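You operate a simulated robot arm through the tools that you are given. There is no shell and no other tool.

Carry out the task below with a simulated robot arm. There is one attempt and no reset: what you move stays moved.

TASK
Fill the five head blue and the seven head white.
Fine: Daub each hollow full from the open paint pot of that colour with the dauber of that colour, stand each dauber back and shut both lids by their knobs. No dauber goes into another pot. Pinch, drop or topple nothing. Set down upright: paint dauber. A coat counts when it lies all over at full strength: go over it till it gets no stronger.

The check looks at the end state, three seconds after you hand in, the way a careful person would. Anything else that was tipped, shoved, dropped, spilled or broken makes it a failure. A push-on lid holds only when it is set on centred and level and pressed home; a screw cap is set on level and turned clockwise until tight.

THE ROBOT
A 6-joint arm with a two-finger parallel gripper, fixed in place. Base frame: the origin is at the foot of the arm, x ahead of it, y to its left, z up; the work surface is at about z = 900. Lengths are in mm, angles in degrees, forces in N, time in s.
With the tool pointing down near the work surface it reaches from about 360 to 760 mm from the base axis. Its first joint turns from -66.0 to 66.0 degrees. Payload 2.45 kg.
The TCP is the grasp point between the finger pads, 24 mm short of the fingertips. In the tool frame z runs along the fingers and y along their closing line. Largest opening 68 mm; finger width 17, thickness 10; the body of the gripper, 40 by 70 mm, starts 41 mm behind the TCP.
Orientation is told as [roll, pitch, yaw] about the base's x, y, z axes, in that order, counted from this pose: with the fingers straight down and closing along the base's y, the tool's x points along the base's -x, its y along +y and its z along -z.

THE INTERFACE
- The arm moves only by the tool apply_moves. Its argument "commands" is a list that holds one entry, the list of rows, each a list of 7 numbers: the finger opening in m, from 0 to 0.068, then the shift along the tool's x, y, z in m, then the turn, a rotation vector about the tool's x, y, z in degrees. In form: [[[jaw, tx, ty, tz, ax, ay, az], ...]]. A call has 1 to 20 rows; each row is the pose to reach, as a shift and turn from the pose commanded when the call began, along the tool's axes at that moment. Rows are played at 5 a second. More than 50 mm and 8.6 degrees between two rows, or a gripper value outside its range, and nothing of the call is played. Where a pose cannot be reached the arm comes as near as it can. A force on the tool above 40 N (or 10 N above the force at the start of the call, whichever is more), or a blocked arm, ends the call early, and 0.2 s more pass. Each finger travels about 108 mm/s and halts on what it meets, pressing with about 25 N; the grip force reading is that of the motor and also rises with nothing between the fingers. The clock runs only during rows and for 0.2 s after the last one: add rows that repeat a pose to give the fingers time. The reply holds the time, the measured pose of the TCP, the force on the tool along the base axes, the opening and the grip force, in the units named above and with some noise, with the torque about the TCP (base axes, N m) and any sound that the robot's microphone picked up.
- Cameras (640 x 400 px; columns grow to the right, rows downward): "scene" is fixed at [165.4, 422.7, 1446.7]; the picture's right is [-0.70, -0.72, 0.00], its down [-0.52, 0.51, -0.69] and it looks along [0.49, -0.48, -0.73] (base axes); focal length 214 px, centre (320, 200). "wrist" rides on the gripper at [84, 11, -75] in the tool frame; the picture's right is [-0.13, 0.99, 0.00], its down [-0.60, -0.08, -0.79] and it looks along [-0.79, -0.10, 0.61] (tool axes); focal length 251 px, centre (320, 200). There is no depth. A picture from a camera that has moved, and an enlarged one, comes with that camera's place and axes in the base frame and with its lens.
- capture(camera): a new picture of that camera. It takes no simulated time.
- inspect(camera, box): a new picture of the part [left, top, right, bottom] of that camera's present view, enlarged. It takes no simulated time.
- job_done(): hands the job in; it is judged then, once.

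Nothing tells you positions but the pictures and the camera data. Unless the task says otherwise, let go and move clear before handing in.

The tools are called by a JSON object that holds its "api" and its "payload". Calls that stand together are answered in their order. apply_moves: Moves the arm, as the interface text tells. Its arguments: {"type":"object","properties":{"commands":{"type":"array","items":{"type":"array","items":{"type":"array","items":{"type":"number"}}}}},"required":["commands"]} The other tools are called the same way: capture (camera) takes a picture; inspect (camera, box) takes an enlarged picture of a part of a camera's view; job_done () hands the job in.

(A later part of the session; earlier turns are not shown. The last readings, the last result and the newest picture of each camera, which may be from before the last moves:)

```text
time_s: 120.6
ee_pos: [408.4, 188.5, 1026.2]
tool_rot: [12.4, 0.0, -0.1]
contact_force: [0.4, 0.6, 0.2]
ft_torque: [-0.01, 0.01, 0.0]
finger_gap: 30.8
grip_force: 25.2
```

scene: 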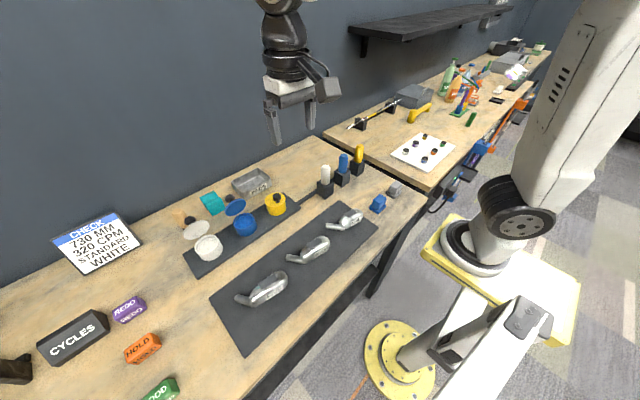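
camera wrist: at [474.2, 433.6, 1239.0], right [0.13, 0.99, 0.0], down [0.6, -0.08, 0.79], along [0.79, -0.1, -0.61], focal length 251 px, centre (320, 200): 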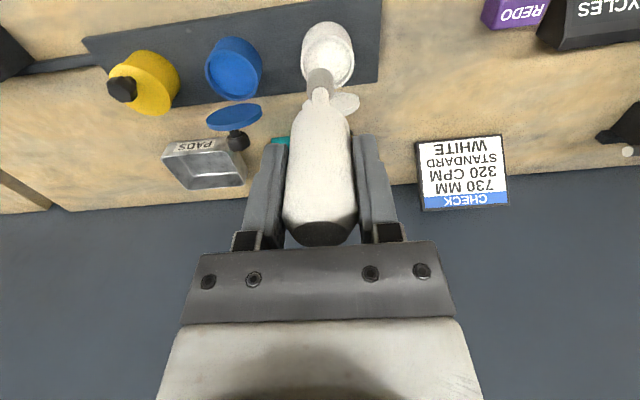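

{"api": "apply_moves", "payload": {"commands": [[[0.02, 0, -0.0005, 0.0008, 0, 0, 0], [0.02, 0, -0.0005, 0.0013, 0, 0, 0], [0.02, 0, -0.0005, 0.0013, 0, 0, 0]]]}}

{"api": "inspect", "payload": {"camera": "scene", "box": [285, 220, 349, 270]}}

```text
time_s: 121.4
ee_pos: [408.5, 188.2, 1024.9]
tool_rot: [12.5, -0.1, 0.1]
contact_force: [-0.9, -0.1, -0.8]
ft_torque: [-0.08, -0.01, 0.0]
finger_gap: 30.6
grip_force: 24.7
```

```text
8.00 times, centred on (317, 245) of scene
camera zoom: at [165.4, 422.7, 1446.7], right [-0.7, -0.72, 0.0], down [-0.52, 0.51, -0.69], along [0.49, -0.48, -0.73], focal length 1716 px, centre (344, -160)
```

zoom: 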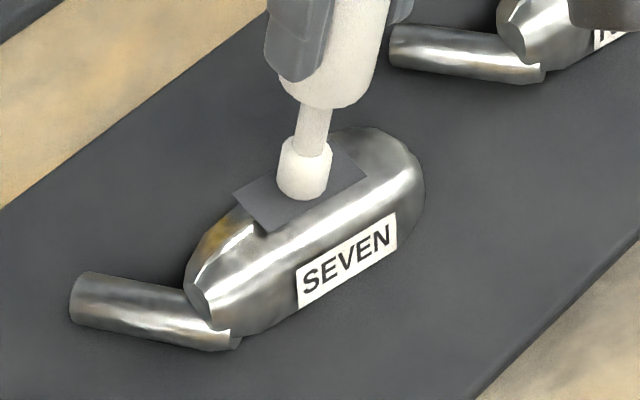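

{"api": "apply_moves", "payload": {"commands": [[[0.02, 0, 0, 0.0008, 0, 0, 0], [0.02, 0, 0, 0.0013, 0, 0, 0], [0.02, 0, 0, 0.0013, 0, 0, 0]]]}}

```text
time_s: 122.2
ee_pos: [409.0, 187.2, 1023.9]
tool_rot: [12.6, -0.1, 0.0]
contact_force: [-1.2, -6.7, 16.8]
ft_torque: [-0.31, 0.12, 0.01]
finger_gap: 31.0
grip_force: 25.3
```

Contact is 17 N, a little firm. I'll back off about 1 mm and work around the patch.

{"api": "apply_moves", "payload": {"commands": [[[0.02, 0.003, 0, -0.0011, 0, 0, 0], [0.02, 0.0046, 0.007, -0.0011, 0, 0, 0], [0.02, 0.0042, 0.014, -0.0011, 0, 0, 0], [0.02, 0.0037, 0.02, -0.0011, 0, 0, 0], [0.02, -0.001, 0.02, -0.0011, 0, 0, 0], [0.02, -0.0063, 0.02, -0.0011, 0, 0, 0], [0.02, -0.0058, 0.013, -0.0011, 0, 0, 0], [0.02, -0.0054, 0.0065, -0.0011, 0, 0, 0], [0.02, -0.005, 0, -0.0011, 0, 0, 0], [0.02, -0.0046, -0.0065, -0.0011, 0, 0, 0], [0.02, -0.0042, -0.013, -0.0011, 0, 0, 0], [0.02, -0.0037, -0.02, -0.0011, 0, 0, 0], [0.02, 0.001, -0.02, -0.0011, 0, 0, 0], [0.02, 0.0063, -0.02, -0.0011, 0, 0, 0], [0.02, 0.0058, -0.013, -0.0011, 0, 0, 0], [0.02, 0.0054, -0.0065, -0.0011, 0, 0, 0], [0.02, 0.005, 0, -0.0011, 0, 0, 0], [0.02, 0, 0.004, -0.0011, 0, 0, 0], [0.02, 0, 0, -0.0011, 0, 0, 0], [0.02, 0, 0, -0.0011, 0, 0, 0]]]}}

{"api": "inspect", "payload": {"camera": "wrist", "box": [240, 0, 400, 110]}}

{"api": "inspect", "payload": {"camera": "scene", "box": [285, 220, 349, 270]}}

```text
time_s: 126.4
ee_pos: [407.8, 190.0, 1024.2]
tool_rot: [12.6, 0.0, 0.0]
contact_force: [0.3, 0.6, 5.6]
ft_torque: [0.16, 0.09, -0.02]
finger_gap: 30.8
grip_force: 25.1
```

```text
3.64 times, centred on (320, 55) of wrist
camera zoom: at [322.2, 182.8, 1099.3], right [0.13, 0.97, 0.21], down [0.6, -0.25, 0.76], along [0.79, 0.03, -0.62], focal length 914 px, centre (320, 727)
```

zoom: 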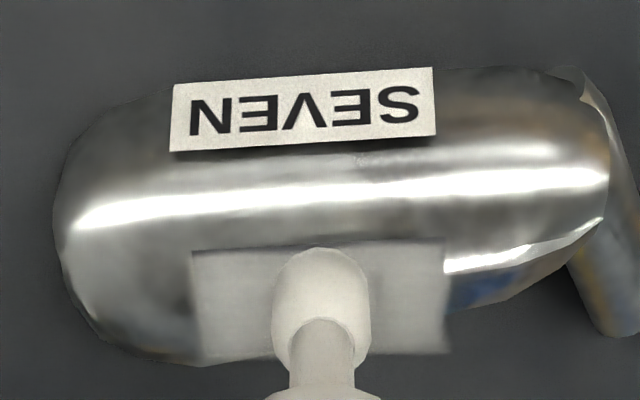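

```text
8.00 times, centred on (317, 245) of scene
camera zoom: at [165.4, 422.6, 1446.7], right [-0.7, -0.72, 0.0], down [-0.52, 0.51, -0.69], along [0.49, -0.48, -0.73], focal length 1716 px, centre (344, -160)
```

zoom: 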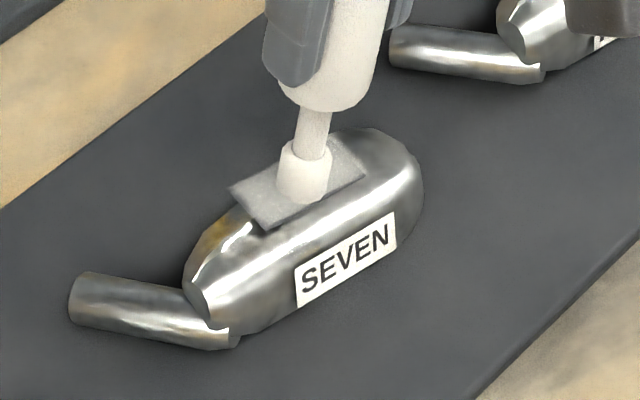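

The white is going on evenly at about half strength. I'll go back to the white pot to reload.

{"api": "apply_moves", "payload": {"commands": [[[0.02, 0, 0, -0.03, 0, 0, 0], [0.02, 0, 0, -0.07, 0, 0, 0], [0.02, -0.04, 0.0368, -0.0738, 0, 0, 0], [0.02, -0.08, 0.0568, -0.0714, 0, 0, 0], [0.02, -0.095, 0.0958, -0.0628, 2.5, 0, 0], [0.02, -0.097, 0.1349, -0.0541, 5, 0, 0], [0.02, -0.097, 0.1739, -0.0455, 7.5, 0, 0], [0.02, -0.097, 0.213, -0.0368, 10, 0, 0], [0.02, -0.11, 0.2422, -0.0303, 12.5, 0, 0], [0.02, -0.15, 0.2489, -0.0289, 12.5, 0, 0], [0.02, -0.1895, 0.2481, -0.025, 12.5, 0, 0], [0.02, -0.1895, 0.2403, 0.0102, 12.5, 0, 0], [0.02, -0.1895, 0.2342, 0.0375, 12.5, 0, 0], [0.02, -0.1895, 0.2323, 0.0463, 12.5, 0, 0], [0.02, -0.1895, 0.2323, 0.0463, 12.5, 0, 0]]]}}

{"api": "inspect", "payload": {"camera": "wrist", "box": [270, 30, 370, 130]}}

{"api": "inspect", "payload": {"camera": "scene", "box": [285, 220, 349, 270]}}

```text
refused: row 3 steps farther than a row can; nothing moved
```

```text
4.00 times, centred on (320, 80) of wrist
camera zoom: at [322.2, 182.8, 1099.3], right [0.13, 0.97, 0.21], down [0.6, -0.25, 0.76], along [0.79, 0.03, -0.62], focal length 1006 px, centre (320, 680)
```

zoom: 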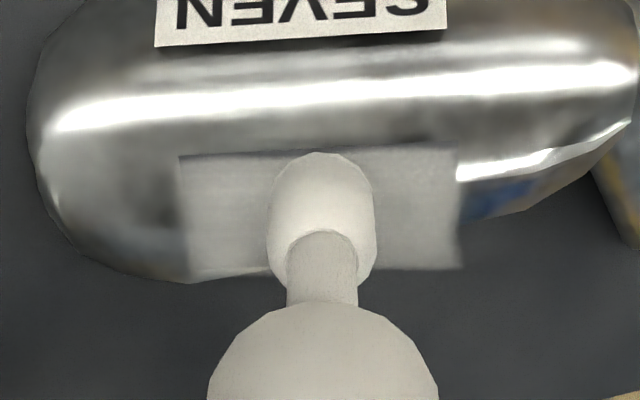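

```text
8.00 times, centred on (317, 245) of scene
camera zoom: at [165.4, 422.6, 1446.7], right [-0.7, -0.72, 0.0], down [-0.52, 0.51, -0.69], along [0.49, -0.48, -0.73], focal length 1716 px, centre (344, -160)
```

zoom: 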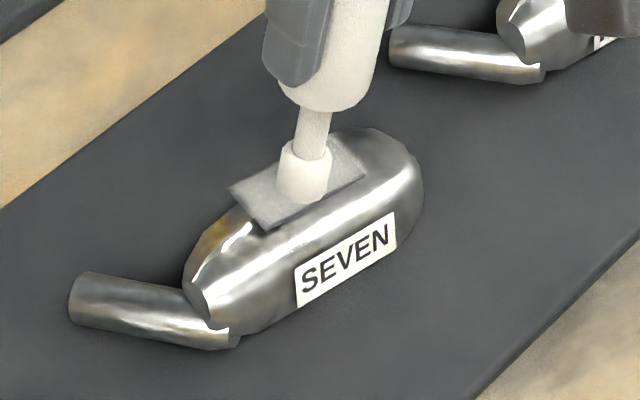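

The call was refused because one step was too long, and nothing moved. I'll add an intermediate row.

{"api": "apply_moves", "payload": {"commands": [[[0.02, 0, 0, -0.03, 0, 0, 0], [0.02, 0, 0, -0.07, 0, 0, 0], [0.02, -0.02, 0.0184, -0.072, 0, 0, 0], [0.02, -0.04, 0.0368, -0.0738, 0, 0, 0], [0.02, -0.08, 0.0568, -0.0714, 0, 0, 0], [0.02, -0.095, 0.0958, -0.0628, 2.5, 0, 0], [0.02, -0.097, 0.1349, -0.0541, 5, 0, 0], [0.02, -0.097, 0.1739, -0.0455, 7.5, 0, 0], [0.02, -0.097, 0.213, -0.0368, 10, 0, 0], [0.02, -0.11, 0.2422, -0.0303, 12.5, 0, 0], [0.02, -0.15, 0.2489, -0.0289, 12.5, 0, 0], [0.02, -0.1895, 0.2481, -0.025, 12.5, 0, 0], [0.02, -0.1895, 0.2403, 0.0102, 12.5, 0, 0], [0.02, -0.1895, 0.2342, 0.0375, 12.5, 0, 0], [0.02, -0.1895, 0.2323, 0.0463, 12.5, 0, 0], [0.02, -0.1895, 0.2323, 0.0463, 12.5, 0, 0]]]}}

{"api": "inspect", "payload": {"camera": "wrist", "box": [270, 30, 370, 130]}}

{"api": "inspect", "payload": {"camera": "scene", "box": [285, 220, 349, 270]}}

```text
time_s: 129.8
ee_pos: [597.1, 423.2, 1030.2]
tool_rot: [-0.1, 0.1, 0.0]
contact_force: [-0.1, -0.3, 0.0]
ft_torque: [-0.04, -0.02, -0.04]
finger_gap: 30.8
grip_force: 25.0
```

```text
4.00 times, centred on (320, 80) of wrist
camera zoom: at [511.7, 434.6, 1104.1], right [0.13, 0.99, 0.0], down [0.6, -0.08, 0.79], along [0.79, -0.1, -0.61], focal length 1006 px, centre (320, 680)
```

zoom: 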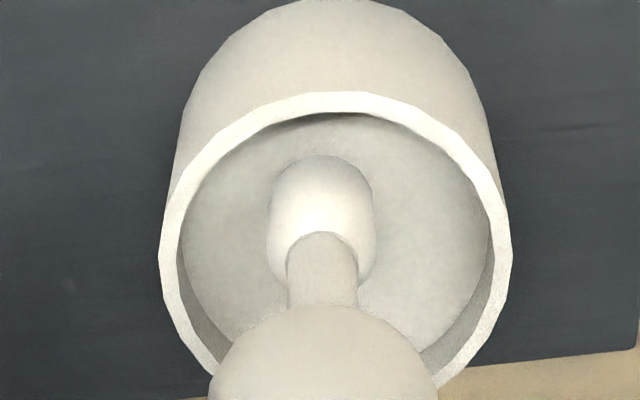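

```text
8.00 times, centred on (317, 245) of scene
camera zoom: at [165.4, 422.7, 1446.7], right [-0.7, -0.72, 0.0], down [-0.52, 0.51, -0.69], along [0.49, -0.48, -0.73], focal length 1716 px, centre (344, -160)
```

zoom: 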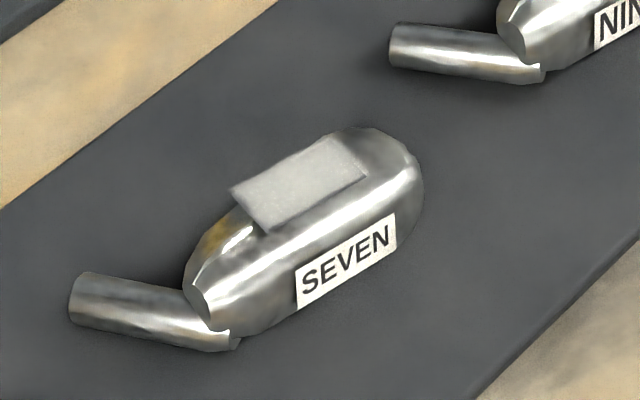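

{"api": "apply_moves", "payload": {"commands": [[[0.02, 0, 0, 0.002, 0, 0, 0], [0.02, 0, 0, 0.0038, 0, 0, 0], [0.02, 0, 0, 0.0038, 0, 0, 0], [0.02, 0, 0, 0.0038, 0, 0, 0]]]}}

```text
time_s: 130.8
ee_pos: [597.6, 424.2, 1027.4]
tool_rot: [0.0, -0.1, 0.0]
contact_force: [-1.4, 0.0, 10.7]
ft_torque: [-0.05, 0.07, -0.02]
finger_gap: 30.7
grip_force: 24.6
```

Loaded again. I'll carry it back over the SEVEN patch to just above contact.

{"api": "apply_moves", "payload": {"commands": [[[0.02, 0, 0, -0.0005, 0, 0, 0], [0.02, 0, 0, -0.0005, 0, 0, 0], [0.02, 0, 0, -0.0005, 0, 0, 0], [0.02, 0, 0, -0.035, 0, 0, 0], [0.02, 0, 0, -0.075, 0, 0, 0], [0.02, 0.035, 0, -0.081, 0, 0, 0], [0.02, 0.07, -0.008, -0.081, 0, 0, 0], [0.02, 0.09, -0.04, -0.081, 0, 0, 0], [0.02, 0.092, -0.08, -0.081, 0, 0, 0], [0.02, 0.095, -0.12, -0.081, -2.5, 0, 0], [0.02, 0.1, -0.16, -0.081, -5, 0, 0], [0.02, 0.11, -0.2, -0.081, -7.5, 0, 0], [0.02, 0.14, -0.225, -0.081, -10, 0, 0], [0.02, 0.17, -0.238, -0.081, -12.5, 0, 0], [0.02, 0.1895, -0.243, -0.081, -12.5, 0, 0], [0.02, 0.1895, -0.243, -0.055, -12.5, 0, 0], [0.02, 0.1895, -0.243, -0.029, -12.5, 0, 0], [0.02, 0.1895, -0.239, -0.011, -12.5, 0, 0], [0.02, 0.1895, -0.2371, -0.0011, -12.5, 0, 0], [0.02, 0.1895, -0.2371, -0.0011, -12.5, 0, 0]]]}}

{"api": "inspect", "payload": {"camera": "wrist", "box": [240, 0, 400, 110]}}

```text
time_s: 135.0
ee_pos: [408.1, 187.4, 1027.3]
tool_rot: [12.5, 0.1, 0.0]
contact_force: [-0.1, -0.7, 0.3]
ft_torque: [-0.01, 0.0, 0.03]
finger_gap: 31.1
grip_force: 25.2
```

```text
3.64 times, centred on (320, 55) of wrist
camera zoom: at [323.0, 181.3, 1103.0], right [0.13, 0.97, 0.21], down [0.6, -0.25, 0.76], along [0.79, 0.03, -0.62], focal length 914 px, centre (320, 727)
```

zoom: 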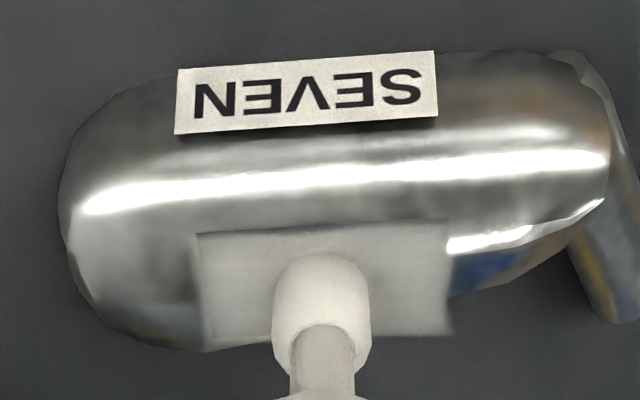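

{"api": "apply_moves", "payload": {"commands": [[[0.02, 0, 0, 0.0015, 0, 0, 0], [0.02, 0, 0, 0.0025, 0, 0, 0], [0.02, 0, 0, 0.0025, 0, 0, 0]]]}}

```text
time_s: 135.8
ee_pos: [407.6, 188.2, 1025.9]
tool_rot: [12.5, 0.0, 0.0]
contact_force: [-0.2, 0.2, 0.1]
ft_torque: [-0.01, -0.03, -0.01]
finger_gap: 31.0
grip_force: 24.6
```

{"api": "apply_moves", "payload": {"commands": [[[0.02, 0, 0, 0.001, 0, 0, 0], [0.02, 0, 0, 0.0015, 0, 0, 0], [0.02, 0, 0, 0.0015, 0, 0, 0]]]}}

```text
time_s: 136.6
ee_pos: [408.7, 188.9, 1023.1]
tool_rot: [12.5, 0.0, 0.0]
contact_force: [0.2, -1.1, 2.7]
ft_torque: [-0.04, -0.05, -0.03]
finger_gap: 30.7
grip_force: 25.2
```

Light contact at 2.7 N. I'll work the whole patch, including the edges.

{"api": "apply_moves", "payload": {"commands": [[[0.02, 0.003, 0, 0.0004, 0, 0, 0], [0.02, 0.006, 0.006, 0.0004, 0, 0, 0], [0.02, 0.0055, 0.0135, 0.0004, 0, 0, 0], [0.02, 0.005, 0.0205, 0.0004, 0, 0, 0], [0.02, -0.001, 0.0205, 0.0004, 0, 0, 0], [0.02, -0.0075, 0.0205, 0.0004, 0, 0, 0], [0.02, -0.007, 0.013, 0.0004, 0, 0, 0], [0.02, -0.0068, 0.0065, 0.0004, 0, 0, 0], [0.02, -0.0065, 0, 0.0004, 0, 0, 0], [0.02, -0.006, -0.0065, 0.0004, 0, 0, 0], [0.02, -0.0055, -0.013, 0.0004, 0, 0, 0], [0.02, -0.005, -0.021, 0.0004, 0, 0, 0], [0.02, 0.001, -0.021, 0.0004, 0, 0, 0], [0.02, 0.0075, -0.021, 0.0004, 0, 0, 0], [0.02, 0.007, -0.013, 0.0004, 0, 0, 0], [0.02, 0.0065, -0.0065, 0.0004, 0, 0, 0], [0.02, 0.006, 0, 0.0004, 0, 0, 0], [0.02, 0, 0.008, 0.0004, 0, 0, 0], [0.02, 0, 0, 0.0004, 0, 0, 0], [0.02, 0, -0.008, 0.0004, 0, 0, 0]]]}}

{"api": "inspect", "payload": {"camera": "wrist", "box": [240, 0, 400, 110]}}

{"api": "inspect", "payload": {"camera": "scene", "box": [285, 220, 349, 270]}}

```text
time_s: 140.8
ee_pos: [407.7, 181.5, 1020.8]
tool_rot: [12.5, 0.1, 0.0]
contact_force: [0.4, 0.3, -0.3]
ft_torque: [0.03, 0.01, -0.01]
finger_gap: 30.7
grip_force: 25.4
```

```text
3.64 times, centred on (320, 55) of wrist
camera zoom: at [322.6, 175.4, 1097.3], right [0.13, 0.97, 0.21], down [0.6, -0.25, 0.76], along [0.79, 0.03, -0.62], focal length 914 px, centre (320, 727)
```

zoom: 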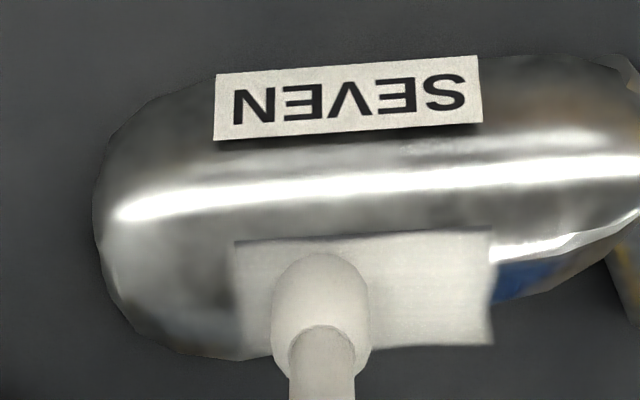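

```text
8.00 times, centred on (317, 245) of scene
camera zoom: at [165.4, 422.7, 1446.7], right [-0.7, -0.72, 0.0], down [-0.52, 0.51, -0.69], along [0.49, -0.48, -0.73], focal length 1716 px, centre (344, -160)
```

zoom: 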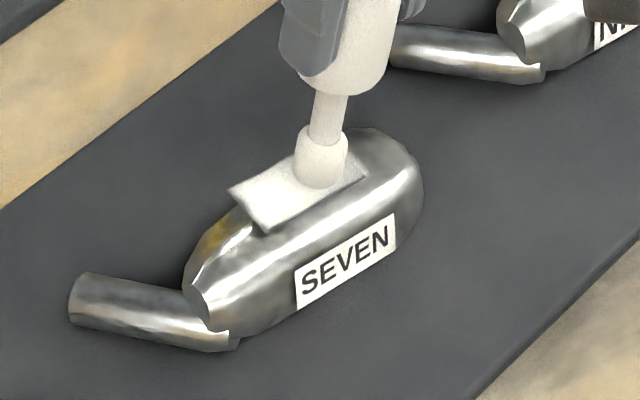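

The +y side is near full white, but contact faded toward the -y end. I'll lower slightly and work that half again.

{"api": "apply_moves", "payload": {"commands": [[[0.02, 0, 0, 0.0008, 0, 0, 0], [0.02, 0, 0, 0.0012, 0, 0, 0]]]}}

```text
time_s: 141.4
ee_pos: [408.1, 181.6, 1021.2]
tool_rot: [12.5, 0.2, 0.0]
contact_force: [-0.6, -0.2, 0.1]
ft_torque: [-0.02, 0.04, 0.0]
finger_gap: 30.8
grip_force: 24.8
```

{"api": "apply_moves", "payload": {"commands": [[[0.02, 0, 0, 0.0006, 0, 0, 0], [0.02, 0, 0, 0.001, 0, 0, 0], [0.02, 0, 0, 0.001, 0, 0, 0]]]}}

```text
time_s: 142.2
ee_pos: [408.1, 181.0, 1020.9]
tool_rot: [12.5, 0.0, 0.1]
contact_force: [-0.4, -0.3, -0.1]
ft_torque: [0.01, -0.03, -0.01]
finger_gap: 30.5
grip_force: 25.0
```

{"api": "apply_moves", "payload": {"commands": [[[0.02, 0, 0, 0.0006, 0, 0, 0], [0.02, 0, 0, 0.001, 0, 0, 0], [0.02, 0, 0, 0.001, 0, 0, 0]]]}}

{"api": "inspect", "payload": {"camera": "wrist", "box": [240, 0, 400, 110]}}

```text
time_s: 143.0
ee_pos: [409.8, 179.9, 1019.7]
tool_rot: [12.5, -0.1, 0.0]
contact_force: [1.3, -9.3, 22.7]
ft_torque: [-0.43, -0.13, 0.0]
finger_gap: 30.6
grip_force: 24.9
```

```text
3.64 times, centred on (320, 55) of wrist
camera zoom: at [323.5, 175.0, 1094.2], right [0.13, 0.97, 0.22], down [0.6, -0.25, 0.76], along [0.79, 0.03, -0.61], focal length 914 px, centre (320, 727)
```

zoom: 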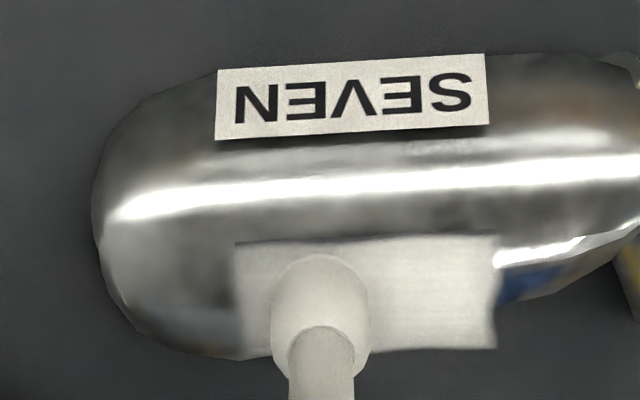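

The contact is stiff, so I'll back off about 0.8 mm and stroke the -y half lightly.

{"api": "apply_moves", "payload": {"commands": [[[0.02, 0.003, 0, -0.0008, 0, 0, 0], [0.02, 0.006, 0.004, -0.0008, 0, 0, 0], [0.02, 0.0065, -0.003, -0.0008, 0, 0, 0], [0.02, 0.007, -0.0095, -0.0006, 0, 0, 0], [0.02, 0.0075, -0.013, -0.0006, 0, 0, 0], [0.02, 0.002, -0.013, -0.0006, 0, 0, 0], [0.02, -0.0045, -0.013, -0.0006, 0, 0, 0], [0.02, -0.005, -0.0065, -0.0006, 0, 0, 0], [0.02, -0.0055, 0, -0.0008, 0, 0, 0], [0.02, -0.006, 0.006, -0.0008, 0, 0, 0], [0.02, 0, 0.006, -0.0008, 0, 0, 0], [0.02, 0, 0, -0.0008, 0, 0, 0], [0.02, 0.001, -0.006, -0.0008, 0, 0, 0], [0.02, 0.001, -0.012, -0.0006, 0, 0, 0], [0.02, 0.001, -0.012, -0.0006, 0, 0, 0]]]}}

{"api": "inspect", "payload": {"camera": "wrist", "box": [240, 0, 400, 110]}}

{"api": "inspect", "payload": {"camera": "scene", "box": [285, 220, 349, 270]}}

```text
time_s: 146.2
ee_pos: [407.6, 170.0, 1015.6]
tool_rot: [12.5, -0.1, 0.1]
contact_force: [-0.2, -0.8, 1.8]
ft_torque: [-0.03, 0.02, 0.03]
finger_gap: 30.8
grip_force: 24.9
```

```text
3.64 times, centred on (320, 55) of wrist
camera zoom: at [322.5, 164.7, 1091.6], right [0.13, 0.97, 0.21], down [0.6, -0.25, 0.76], along [0.79, 0.03, -0.62], focal length 914 px, centre (320, 727)
```

zoom: 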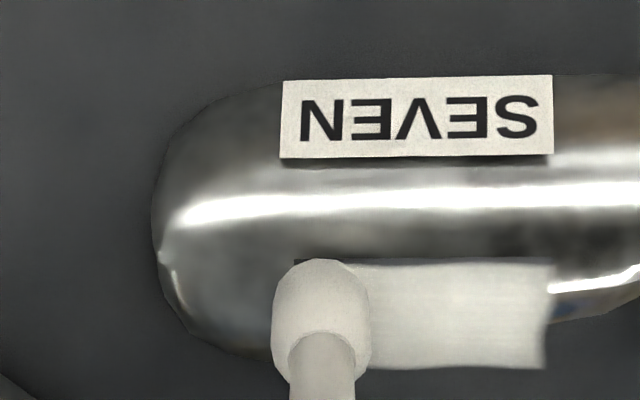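

```text
8.00 times, centred on (317, 245) of scene
camera zoom: at [165.4, 422.6, 1446.7], right [-0.7, -0.72, 0.0], down [-0.52, 0.51, -0.69], along [0.49, -0.48, -0.73], focal length 1716 px, centre (344, -160)
```

zoom: 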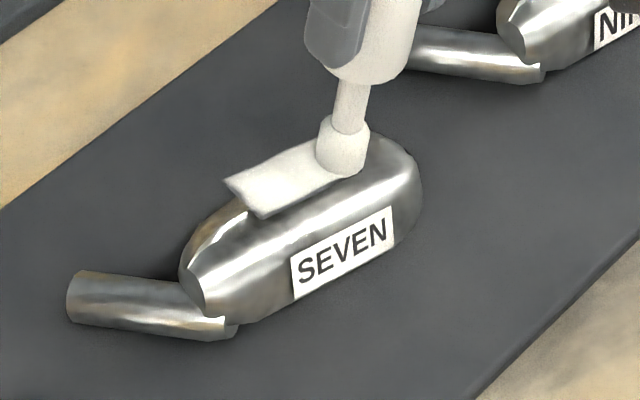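

The head rocks a little when touched at this end. I'll lift off and check it settles and how the coat looks.

{"api": "apply_moves", "payload": {"commands": [[[0.02, 0, 0, -0.003, 0, 0, 0], [0.02, 0, 0, -0.02, 0, 0, 0], [0.02, 0, -0.005, -0.05, 0, 0, 0], [0.02, 0, -0.01, -0.06, 0, 0, 0], [0.02, 0, -0.01, -0.06, 0, 0, 0]]]}}

{"api": "inspect", "payload": {"camera": "wrist", "box": [290, 0, 410, 75]}}

{"api": "inspect", "payload": {"camera": "scene", "box": [285, 220, 349, 270]}}

{"api": "inspect", "payload": {"camera": "scene", "box": [300, 230, 340, 255]}}

```text
time_s: 147.4
ee_pos: [406.4, 148.7, 1072.2]
tool_rot: [12.4, 0.0, 0.0]
contact_force: [0.2, -0.9, -0.4]
ft_torque: [0.02, -0.02, -0.01]
finger_gap: 30.5
grip_force: 25.3
```

```text
5.33 times, centred on (350, 38) of wrist
camera zoom: at [321.9, 142.4, 1147.4], right [0.13, 0.97, 0.21], down [0.6, -0.25, 0.76], along [0.79, 0.03, -0.62], focal length 1341 px, centre (160, 1067)
```

zoom: 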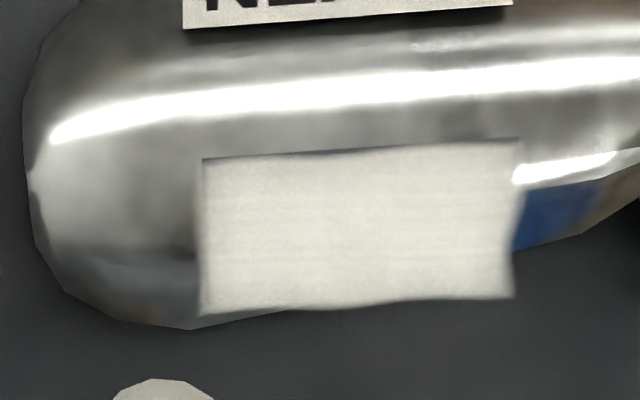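

```text
8.00 times, centred on (317, 245) of scene
camera zoom: at [165.4, 422.7, 1446.7], right [-0.7, -0.72, 0.0], down [-0.52, 0.51, -0.69], along [0.49, -0.48, -0.73], focal length 1716 px, centre (344, -160)
```

zoom: 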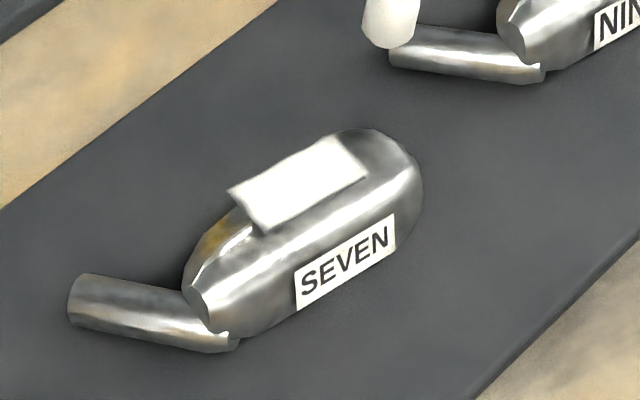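

```text
16.00 times, centred on (320, 242) of scene
camera zoom: at [165.4, 422.7, 1446.7], right [-0.7, -0.72, 0.0], down [-0.52, 0.51, -0.69], along [0.49, -0.48, -0.73], focal length 3432 px, centre (320, -480)
```

zoom: 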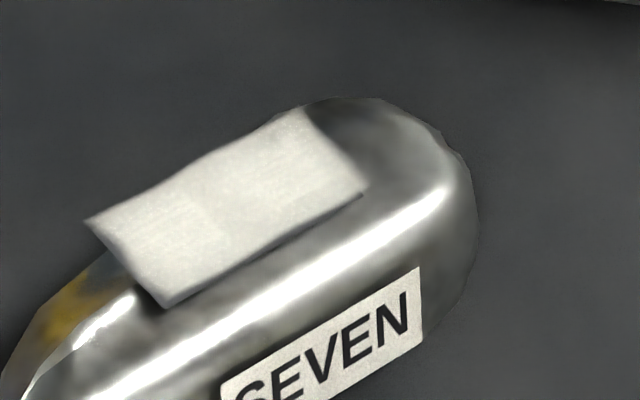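

The head settled back and the coat is nearly full white. I'll reload and make another pass to reach full strength.

{"api": "apply_moves", "payload": {"commands": [[[0.02, -0.02, 0.0174, -0.032, 0, 0, 0], [0.02, -0.05, 0.0424, -0.0295, 0, 0, 0], [0.02, -0.08, 0.0717, -0.023, 2.5, 0, 0], [0.02, -0.096, 0.1078, -0.015, 5, 0, 0], [0.02, -0.098, 0.1468, -0.0064, 7.5, 0, 0], [0.02, -0.098, 0.1859, 0.0023, 10, 0, 0], [0.02, -0.098, 0.2249, 0.0109, 12.5, 0, 0], [0.02, -0.102, 0.2601, 0.0187, 12.5, 0, 0], [0.02, -0.13, 0.2791, 0.025, 12.5, 0, 0], [0.02, -0.165, 0.2787, 0.0269, 12.5, 0, 0], [0.02, -0.1905, 0.2778, 0.0308, 12.5, 0, 0], [0.02, -0.1905, 0.2702, 0.065, 12.5, 0, 0], [0.02, -0.1905, 0.2644, 0.0913, 12.5, 0, 0], [0.02, -0.1905, 0.2621, 0.1015, 12.5, 0, 0], [0.02, -0.1905, 0.2621, 0.1015, 12.5, 0, 0], [0.02, -0.1905, 0.2621, 0.1015, 12.5, 0, 0]]]}}

{"api": "inspect", "payload": {"camera": "wrist", "box": [270, 30, 370, 130]}}

```text
time_s: 150.8
ee_pos: [597.5, 426.1, 1029.4]
tool_rot: [0.0, 0.0, -0.1]
contact_force: [1.0, 0.0, -0.8]
ft_torque: [-0.02, 0.04, 0.0]
finger_gap: 31.0
grip_force: 25.0
```

```text
4.00 times, centred on (320, 80) of wrist
camera zoom: at [512.7, 436.3, 1104.5], right [0.13, 0.99, 0.0], down [0.6, -0.08, 0.79], along [0.79, -0.1, -0.61], focal length 1006 px, centre (320, 680)
```

zoom: 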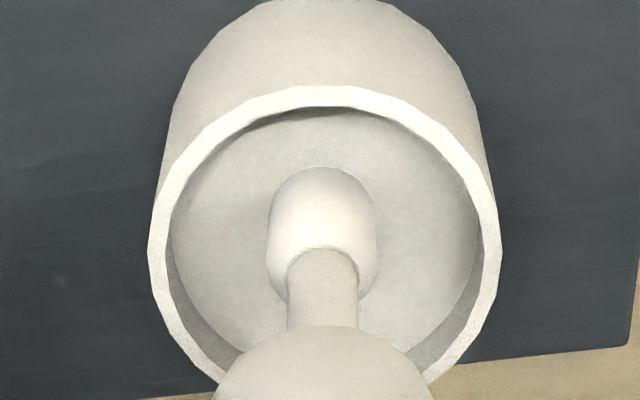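

{"api": "apply_moves", "payload": {"commands": [[[0.02, 0, -0.001, 0.003, 0, 0, 0], [0.02, 0, -0.001, 0.006, 0, 0, 0], [0.02, 0, -0.001, 0.0065, 0, 0, 0], [0.02, 0, -0.001, 0.0065, 0, 0, 0]]]}}

```text
time_s: 151.8
ee_pos: [597.7, 425.5, 1022.7]
tool_rot: [0.1, 0.0, 0.0]
contact_force: [0.1, -0.3, -0.5]
ft_torque: [-0.02, -0.01, 0.01]
finger_gap: 30.9
grip_force: 24.8
```

{"api": "apply_moves", "payload": {"commands": [[[0.02, 0, 0, 0.001, 0, 0, 0], [0.02, 0, 0, 0.0015, 0, 0, 0], [0.02, 0, 0, 0.0015, 0, 0, 0]]]}}

```text
time_s: 152.6
ee_pos: [597.3, 424.7, 1023.3]
tool_rot: [0.0, 0.0, 0.0]
contact_force: [-1.2, -1.2, 7.8]
ft_torque: [-0.16, -0.05, -0.02]
finger_gap: 30.6
grip_force: 25.2
```

Loaded. I'll return to SEVEN with a slightly steeper roll of 13.7°, which matches its slope better.

{"api": "apply_moves", "payload": {"commands": [[[0.02, 0, 0, 0, 0, 0, 0], [0.02, 0, 0, 0, 0, 0, 0], [0.02, 0, 0, 0, 0, 0, 0], [0.02, 0, 0, -0.035, 0, 0, 0], [0.02, 0, 0, -0.078, 0, 0, 0], [0.02, 0.035, 0, -0.085, 0, 0, 0], [0.02, 0.07, -0.008, -0.085, 0, 0, 0], [0.02, 0.09, -0.04, -0.085, 0, 0, 0], [0.02, 0.092, -0.08, -0.085, 0, 0, 0], [0.02, 0.095, -0.12, -0.085, -2.5, 0, 0], [0.02, 0.1, -0.16, -0.085, -5.5, 0, 0], [0.02, 0.11, -0.2, -0.085, -8.5, 0, 0], [0.02, 0.14, -0.225, -0.085, -11.5, 0, 0], [0.02, 0.17, -0.238, -0.085, -13.7, 0, 0], [0.02, 0.1895, -0.244, -0.07, -13.7, 0, 0], [0.02, 0.1895, -0.2443, -0.0276, -13.7, 0, 0], [0.02, 0.1895, -0.2408, -0.0131, -13.7, 0, 0], [0.02, 0.1895, -0.2379, -0.0014, -13.7, 0, 0], [0.02, 0.1895, -0.2379, -0.0014, -13.7, 0, 0], [0.02, 0.1895, -0.2379, -0.0014, -13.7, 0, 0]]]}}

{"api": "inspect", "payload": {"camera": "wrist", "box": [240, 0, 400, 110]}}

{"api": "inspect", "payload": {"camera": "scene", "box": [285, 220, 349, 270]}}

```text
time_s: 156.8
ee_pos: [407.5, 185.2, 1022.5]
tool_rot: [13.8, 0.0, 0.0]
contact_force: [-0.4, 0.1, -0.4]
ft_torque: [-0.05, 0.0, -0.01]
finger_gap: 30.6
grip_force: 24.8
```

```text
3.64 times, centred on (320, 55) of wrist
camera zoom: at [323.4, 178.2, 1098.7], right [0.13, 0.96, 0.23], down [0.6, -0.26, 0.75], along [0.79, 0.04, -0.62], focal length 914 px, centre (320, 727)
```

zoom: 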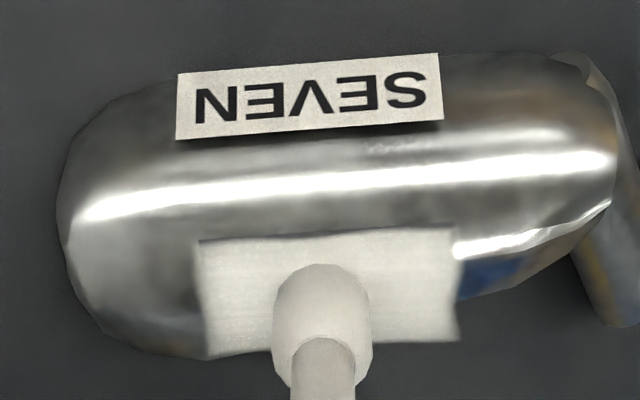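

```text
8.00 times, centred on (317, 245) of scene
camera zoom: at [165.4, 422.7, 1446.7], right [-0.7, -0.72, 0.0], down [-0.52, 0.51, -0.69], along [0.49, -0.48, -0.73], focal length 1716 px, centre (344, -160)
```

zoom: 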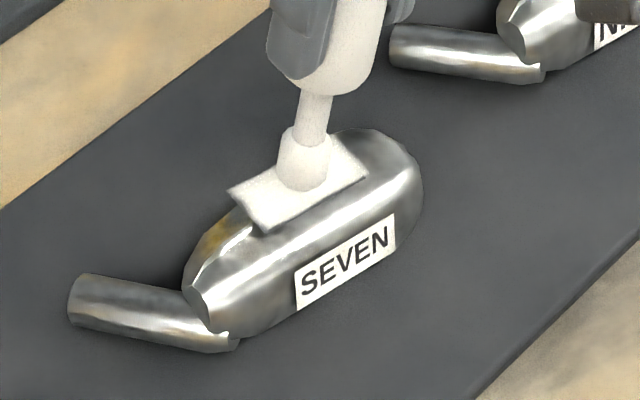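

{"api": "apply_moves", "payload": {"commands": [[[0.02, 0, 0, 0.001, 0, 0, 0], [0.02, 0, 0, 0.002, 0, 0, 0], [0.02, 0, 0, 0.002, 0, 0, 0]]]}}

```text
time_s: 157.6
ee_pos: [408.1, 186.3, 1021.1]
tool_rot: [13.7, 0.1, 0.1]
contact_force: [-0.6, -0.6, -0.3]
ft_torque: [0.0, 0.0, -0.01]
finger_gap: 30.6
grip_force: 25.1
```

{"api": "apply_moves", "payload": {"commands": [[[0.02, 0, 0, 0.0008, 0, 0, 0], [0.02, 0, 0, 0.0012, 0, 0, 0], [0.02, 0, 0, 0.0012, 0, 0, 0]]]}}

```text
time_s: 158.4
ee_pos: [407.4, 186.7, 1020.3]
tool_rot: [13.7, 0.0, -0.1]
contact_force: [0.7, 0.7, -0.4]
ft_torque: [0.0, 0.03, -0.02]
finger_gap: 30.8
grip_force: 25.4
```

{"api": "apply_moves", "payload": {"commands": [[[0.02, 0, 0, 0.0006, 0, 0, 0], [0.02, 0, 0, 0.001, 0, 0, 0], [0.02, 0, 0, 0.001, 0, 0, 0]]]}}

```text
time_s: 159.2
ee_pos: [408.3, 186.8, 1019.0]
tool_rot: [13.8, 0.0, -0.1]
contact_force: [0.7, -3.6, 12.0]
ft_torque: [-0.17, 0.02, 0.02]
finger_gap: 30.6
grip_force: 25.2
```

Contact is at 12 N, so I'll ease off and make the full pass, edges and centre.

{"api": "apply_moves", "payload": {"commands": [[[0.02, 0.003, 0, -0.0005, 0, 0, 0], [0.02, 0.0055, 0.006, -0.0005, 0, 0, 0], [0.02, 0.005, 0.0135, -0.0005, 0, 0, 0], [0.02, 0.0045, 0.0205, -0.0005, 0, 0, 0], [0.02, -0.001, 0.0205, -0.0005, 0, 0, 0], [0.02, -0.0085, 0.0205, -0.0005, 0, 0, 0], [0.02, -0.008, 0.013, -0.0005, 0, 0, 0], [0.02, -0.0078, 0.0065, -0.0005, 0, 0, 0], [0.02, -0.0075, 0, -0.0005, 0, 0, 0], [0.02, -0.007, -0.0065, -0.0005, 0, 0, 0], [0.02, -0.0065, -0.013, -0.0005, 0, 0, 0], [0.02, -0.006, -0.021, -0.0005, 0, 0, 0], [0.02, 0.001, -0.021, -0.0005, 0, 0, 0], [0.02, 0.007, -0.021, -0.0005, 0, 0, 0], [0.02, 0.0065, -0.013, -0.0005, 0, 0, 0], [0.02, 0.006, -0.0065, -0.0005, 0, 0, 0], [0.02, 0.0055, 0, -0.0005, 0, 0, 0], [0.02, 0, 0.008, -0.0005, 0, 0, 0], [0.02, 0, 0, -0.0005, 0, 0, 0], [0.02, 0, -0.008, -0.0005, 0, 0, 0]]]}}

{"api": "inspect", "payload": {"camera": "wrist", "box": [240, 0, 400, 110]}}

{"api": "inspect", "payload": {"camera": "scene", "box": [285, 220, 349, 270]}}

```text
time_s: 163.4
ee_pos: [407.0, 180.1, 1018.4]
tool_rot: [13.7, 0.0, 0.1]
contact_force: [-1.0, 0.4, -0.1]
ft_torque: [0.0, 0.02, 0.0]
finger_gap: 30.6
grip_force: 24.6
```

```text
3.64 times, centred on (320, 55) of wrist
camera zoom: at [322.6, 172.1, 1093.1], right [0.13, 0.96, 0.23], down [0.6, -0.26, 0.75], along [0.79, 0.04, -0.62], focal length 914 px, centre (320, 727)
```

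zoom: 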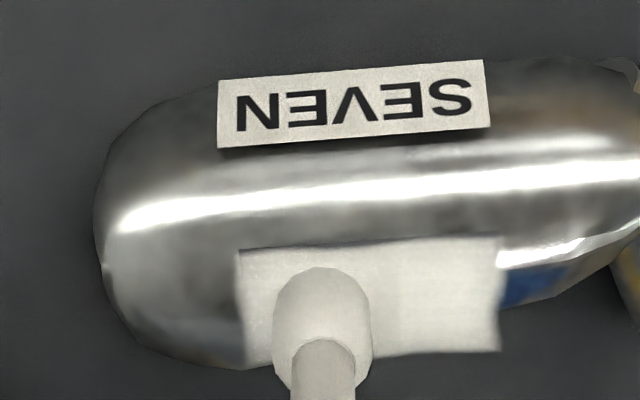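

```text
8.00 times, centred on (317, 245) of scene
camera zoom: at [165.4, 422.7, 1446.7], right [-0.7, -0.72, 0.0], down [-0.52, 0.51, -0.69], along [0.49, -0.48, -0.73], focal length 1716 px, centre (344, -160)
```

zoom: 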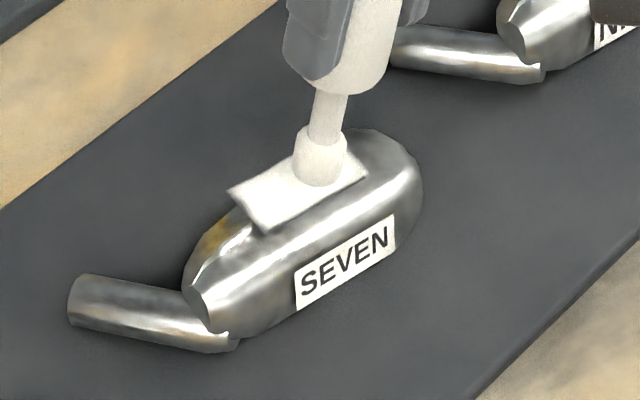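

{"api": "apply_moves", "payload": {"commands": [[[0.02, 0, 0, 0.0006, 0, 0, 0], [0.02, 0, 0, 0.001, 0, 0, 0], [0.02, 0, 0, 0.001, 0, 0, 0]]]}}

```text
time_s: 164.2
ee_pos: [408.7, 179.7, 1017.4]
tool_rot: [13.8, -0.1, 0.0]
contact_force: [-1.4, -6.2, 9.0]
ft_torque: [-0.36, 0.06, -0.01]
finger_gap: 30.7
grip_force: 24.5
```

{"api": "apply_moves", "payload": {"commands": [[[0.02, 0.003, 0.002, -0.0003, 0, 0, 0], [0.02, 0.006, 0.004, -0.0003, 0, 0, 0], [0.02, 0.0065, -0.002, -0.0003, 0, 0, 0], [0.02, 0.007, -0.008, -0.0003, 0, 0, 0], [0.02, 0.0072, -0.0135, -0.0003, 0, 0, 0], [0.02, 0.003, -0.0135, -0.0003, 0, 0, 0], [0.02, -0.002, -0.0135, -0.0003, 0, 0, 0], [0.02, -0.0065, -0.0135, -0.0003, 0, 0, 0], [0.02, -0.007, -0.007, -0.0003, 0, 0, 0], [0.02, -0.0073, 0, -0.0003, 0, 0, 0], [0.02, -0.0075, 0.007, -0.0004, 0, 0, 0], [0.02, -0.008, 0.014, -0.0005, 0, 0, 0], [0.02, -0.0082, 0.021, -0.0006, 0, 0, 0], [0.02, -0.0085, 0.028, -0.0006, 0, 0, 0], [0.02, -0.003, 0.0285, -0.0006, 0, 0, 0], [0.02, 0.003, 0.0285, -0.0006, 0, 0, 0], [0.02, 0.005, 0.022, -0.0006, 0, 0, 0], [0.02, 0.0055, 0.015, -0.0005, 0, 0, 0], [0.02, 0.006, 0.008, -0.0004, 0, 0, 0], [0.02, 0, 0.008, -0.0004, 0, 0, 0]]]}}

{"api": "inspect", "payload": {"camera": "scene", "box": [285, 220, 349, 270]}}

```text
time_s: 168.4
ee_pos: [406.5, 187.8, 1018.5]
tool_rot: [13.6, 0.1, 0.0]
contact_force: [0.3, 0.6, -0.4]
ft_torque: [-0.02, 0.0, -0.03]
finger_gap: 30.7
grip_force: 24.8
```

```text
8.00 times, centred on (317, 245) of scene
camera zoom: at [165.4, 422.7, 1446.7], right [-0.7, -0.72, 0.0], down [-0.52, 0.51, -0.69], along [0.49, -0.48, -0.73], focal length 1716 px, centre (344, -160)
```

zoom: 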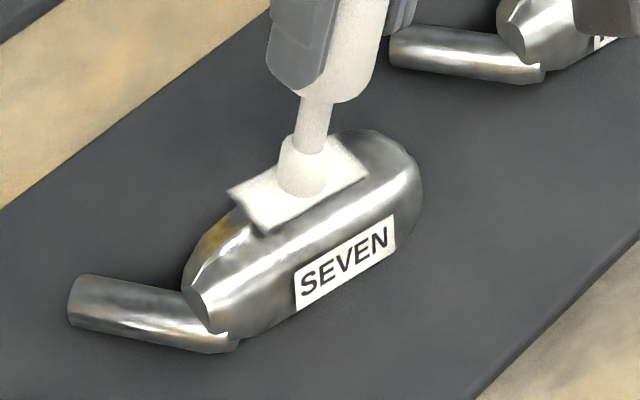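

Now I'll lift and look at the whole coat.

{"api": "apply_moves", "payload": {"commands": [[[0.02, 0, 0, -0.01, 0, 0, 0], [0.02, 0, -0.005, -0.03, 0, 0, 0], [0.02, 0, -0.02, -0.055, 0, 0, 0], [0.02, 0, -0.028, -0.06, 0, 0, 0], [0.02, 0, -0.028, -0.06, 0, 0, 0]]]}}

{"api": "inspect", "payload": {"camera": "wrist", "box": [290, 0, 410, 75]}}

{"api": "inspect", "payload": {"camera": "scene", "box": [300, 230, 340, 255]}}

{"api": "inspect", "payload": {"camera": "scene", "box": [285, 220, 349, 270]}}

```text
time_s: 169.6
ee_pos: [406.6, 145.8, 1070.6]
tool_rot: [13.7, 0.0, 0.0]
contact_force: [-1.5, 0.3, -0.4]
ft_torque: [-0.01, -0.01, -0.02]
finger_gap: 30.7
grip_force: 25.2
```

```text
5.33 times, centred on (350, 38) of wrist
camera zoom: at [322.0, 138.0, 1145.6], right [0.13, 0.96, 0.23], down [0.6, -0.26, 0.75], along [0.79, 0.04, -0.62], focal length 1341 px, centre (160, 1067)
```

zoom: 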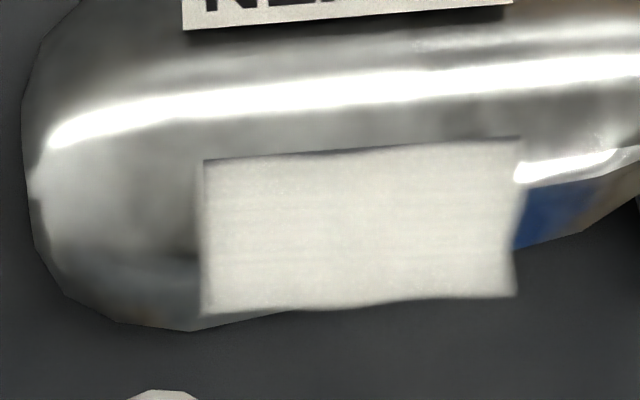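

```text
16.00 times, centred on (320, 242) of scene
camera zoom: at [165.4, 422.7, 1446.7], right [-0.7, -0.72, 0.0], down [-0.52, 0.51, -0.69], along [0.49, -0.48, -0.73], focal length 3432 px, centre (320, -480)
```

zoom: 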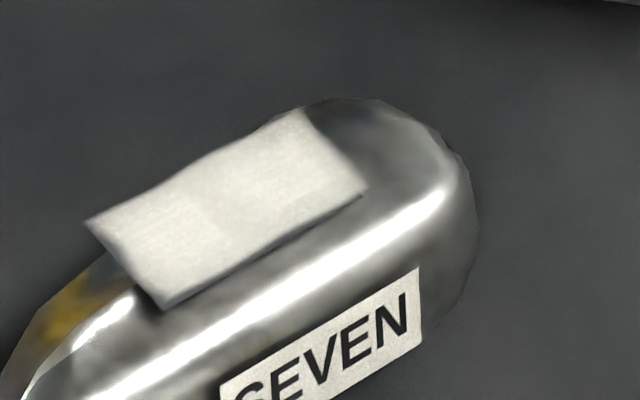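

```text
8.00 times, centred on (317, 245) of scene
camera zoom: at [165.4, 422.7, 1446.7], right [-0.7, -0.72, 0.0], down [-0.52, 0.51, -0.69], along [0.49, -0.48, -0.73], focal length 1716 px, centre (344, -160)
```

zoom: 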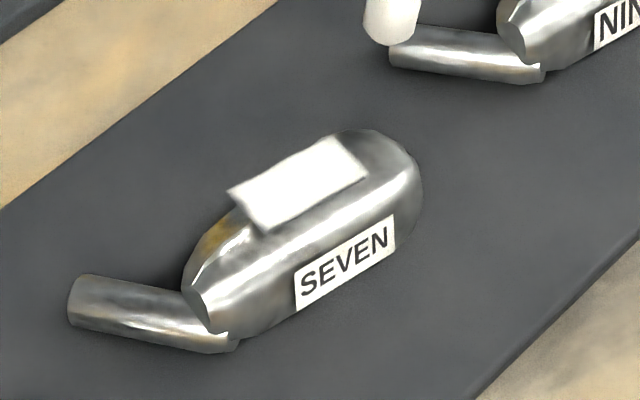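

The SEVEN coat is unchanged by the last pass, so it's at full strength, and the head is back in place. I'll take the white dauber back to hover over its stand.

{"api": "apply_moves", "payload": {"commands": [[[0.02, -0.015, 0.0046, -0.0401, 0, 0, 0], [0.02, -0.03, 0.0043, -0.0813, 3.5, 0, 0], [0.02, -0.06, -0.0188, -0.0919, 7, 0, 0], [0.02, -0.088, -0.0479, -0.099, 10.5, 0, 0], [0.02, -0.115, -0.0771, -0.1061, 13.7, 0, 0], [0.02, -0.1455, -0.102, -0.1122, 13.7, 0, 0], [0.02, -0.1455, -0.1103, -0.0784, 13.7, 0, 0], [0.02, -0.1455, -0.1185, -0.0444, 13.7, 0, 0], [0.02, -0.1455, -0.1185, -0.0444, 13.7, 0, 0], [0.02, -0.1455, -0.1185, -0.0444, 13.7, 0, 0]]]}}

{"api": "inspect", "payload": {"camera": "wrist", "box": [260, 0, 380, 120]}}

{"api": "inspect", "payload": {"camera": "scene", "box": [300, 120, 390, 210]}}

```text
time_s: 171.8
ee_pos: [553.9, 20.9, 1083.6]
tool_rot: [0.0, 0.0, 0.0]
contact_force: [-0.1, 0.0, 0.2]
ft_torque: [-0.01, 0.0, 0.04]
finger_gap: 30.8
grip_force: 24.6
```

```text
3.33 times, centred on (320, 60) of wrist
camera zoom: at [468.7, 31.2, 1158.6], right [0.13, 0.99, 0.0], down [0.6, -0.08, 0.79], along [0.79, -0.1, -0.61], focal length 838 px, centre (320, 667)
```

zoom: 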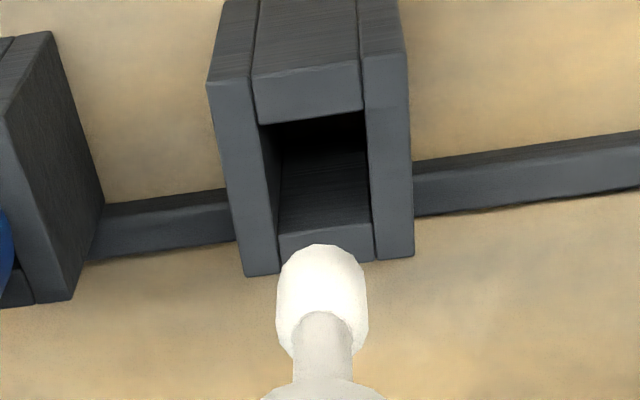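

```text
4.44 times, centred on (345, 165) of scene
camera zoom: at [165.4, 422.7, 1446.7], right [-0.7, -0.72, 0.0], down [-0.52, 0.51, -0.69], along [0.49, -0.48, -0.73], focal length 953 px, centre (209, 356)
```

zoom: 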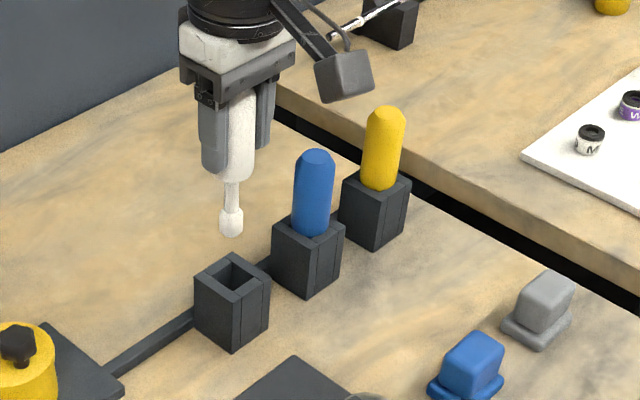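

Aligned with the hole centre at about (554, 20). I'll lower in stages.

{"api": "apply_moves", "payload": {"commands": [[[0.02, -0.0007, -0.0005, 0.02, 0, 0, 0], [0.02, -0.0007, -0.0005, 0.035, 0, 0, 0], [0.02, -0.0007, -0.0005, 0.045, 0, 0, 0], [0.02, -0.0007, -0.0005, 0.052, 0, 0, 0], [0.02, -0.0007, -0.0005, 0.052, 0, 0, 0]]]}}

{"api": "inspect", "payload": {"camera": "wrist", "box": [260, 20, 380, 140]}}

{"api": "inspect", "payload": {"camera": "scene", "box": [310, 150, 370, 210]}}

```text
time_s: 173.0
ee_pos: [553.7, 19.3, 1032.4]
tool_rot: [0.2, -0.1, 0.0]
contact_force: [-0.1, 0.9, -0.4]
ft_torque: [0.04, 0.01, -0.02]
finger_gap: 30.8
grip_force: 24.9
```

```text
3.33 times, centred on (320, 80) of wrist
camera zoom: at [468.3, 29.9, 1108.2], right [0.13, 0.99, 0.0], down [0.6, -0.08, 0.79], along [0.79, -0.1, -0.61], focal length 838 px, centre (320, 600)
```

zoom: 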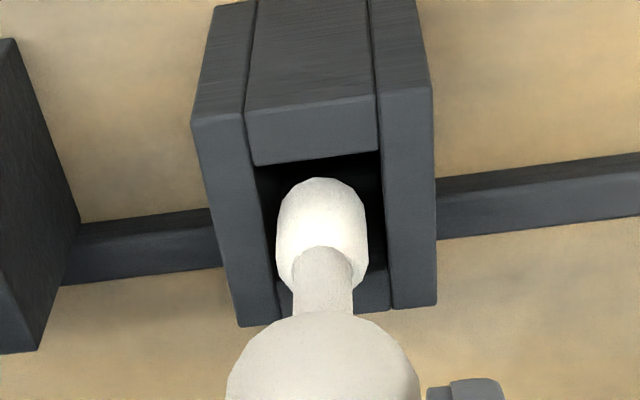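

```text
6.67 times, centred on (340, 180) of scene
camera zoom: at [165.4, 422.7, 1446.7], right [-0.7, -0.72, 0.0], down [-0.52, 0.51, -0.69], along [0.49, -0.48, -0.73], focal length 1430 px, centre (187, 333)
```

zoom: 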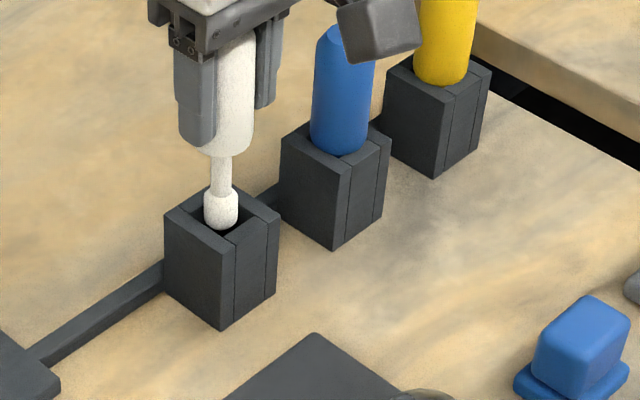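

Entering cleanly, so I'll continue down.

{"api": "apply_moves", "payload": {"commands": [[[0.02, 0, 0, 0.01, 0, 0, 0], [0.02, 0, 0, 0.02, 0, 0, 0], [0.02, 0, 0, 0.03, 0, 0, 0], [0.02, 0, 0, 0.04, 0, 0, 0], [0.02, 0, 0, 0.046, 0, 0, 0], [0.02, 0, 0, 0.046, 0, 0, 0]]]}}

{"api": "inspect", "payload": {"camera": "scene", "box": [310, 160, 350, 200]}}

```text
time_s: 174.4
ee_pos: [552.8, 18.9, 986.5]
tool_rot: [0.0, 0.0, 0.1]
contact_force: [0.3, -0.6, -0.2]
ft_torque: [0.0, -0.01, 0.01]
finger_gap: 30.5
grip_force: 25.2
```

```text
10.00 times, centred on (330, 180) of scene
camera zoom: at [165.4, 422.7, 1446.7], right [-0.7, -0.72, 0.0], down [-0.52, 0.51, -0.69], along [0.49, -0.48, -0.73], focal length 2145 px, centre (220, 400)
```

zoom: 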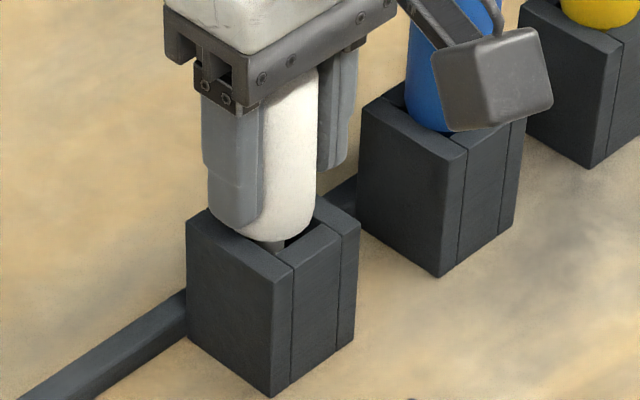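

{"api": "apply_moves", "payload": {"commands": [[[0.02, 0, 0, 0.0015, 0, 0, 0], [0.02, 0, 0, 0.003, 0, 0, 0], [0.02, 0, 0, 0.003, 0, 0, 0]]]}}

```text
time_s: 175.2
ee_pos: [554.0, 19.6, 983.4]
tool_rot: [0.0, -0.1, 0.0]
contact_force: [-1.6, -0.2, 7.1]
ft_torque: [-0.09, -0.08, 0.0]
finger_gap: 30.8
grip_force: 25.3
```

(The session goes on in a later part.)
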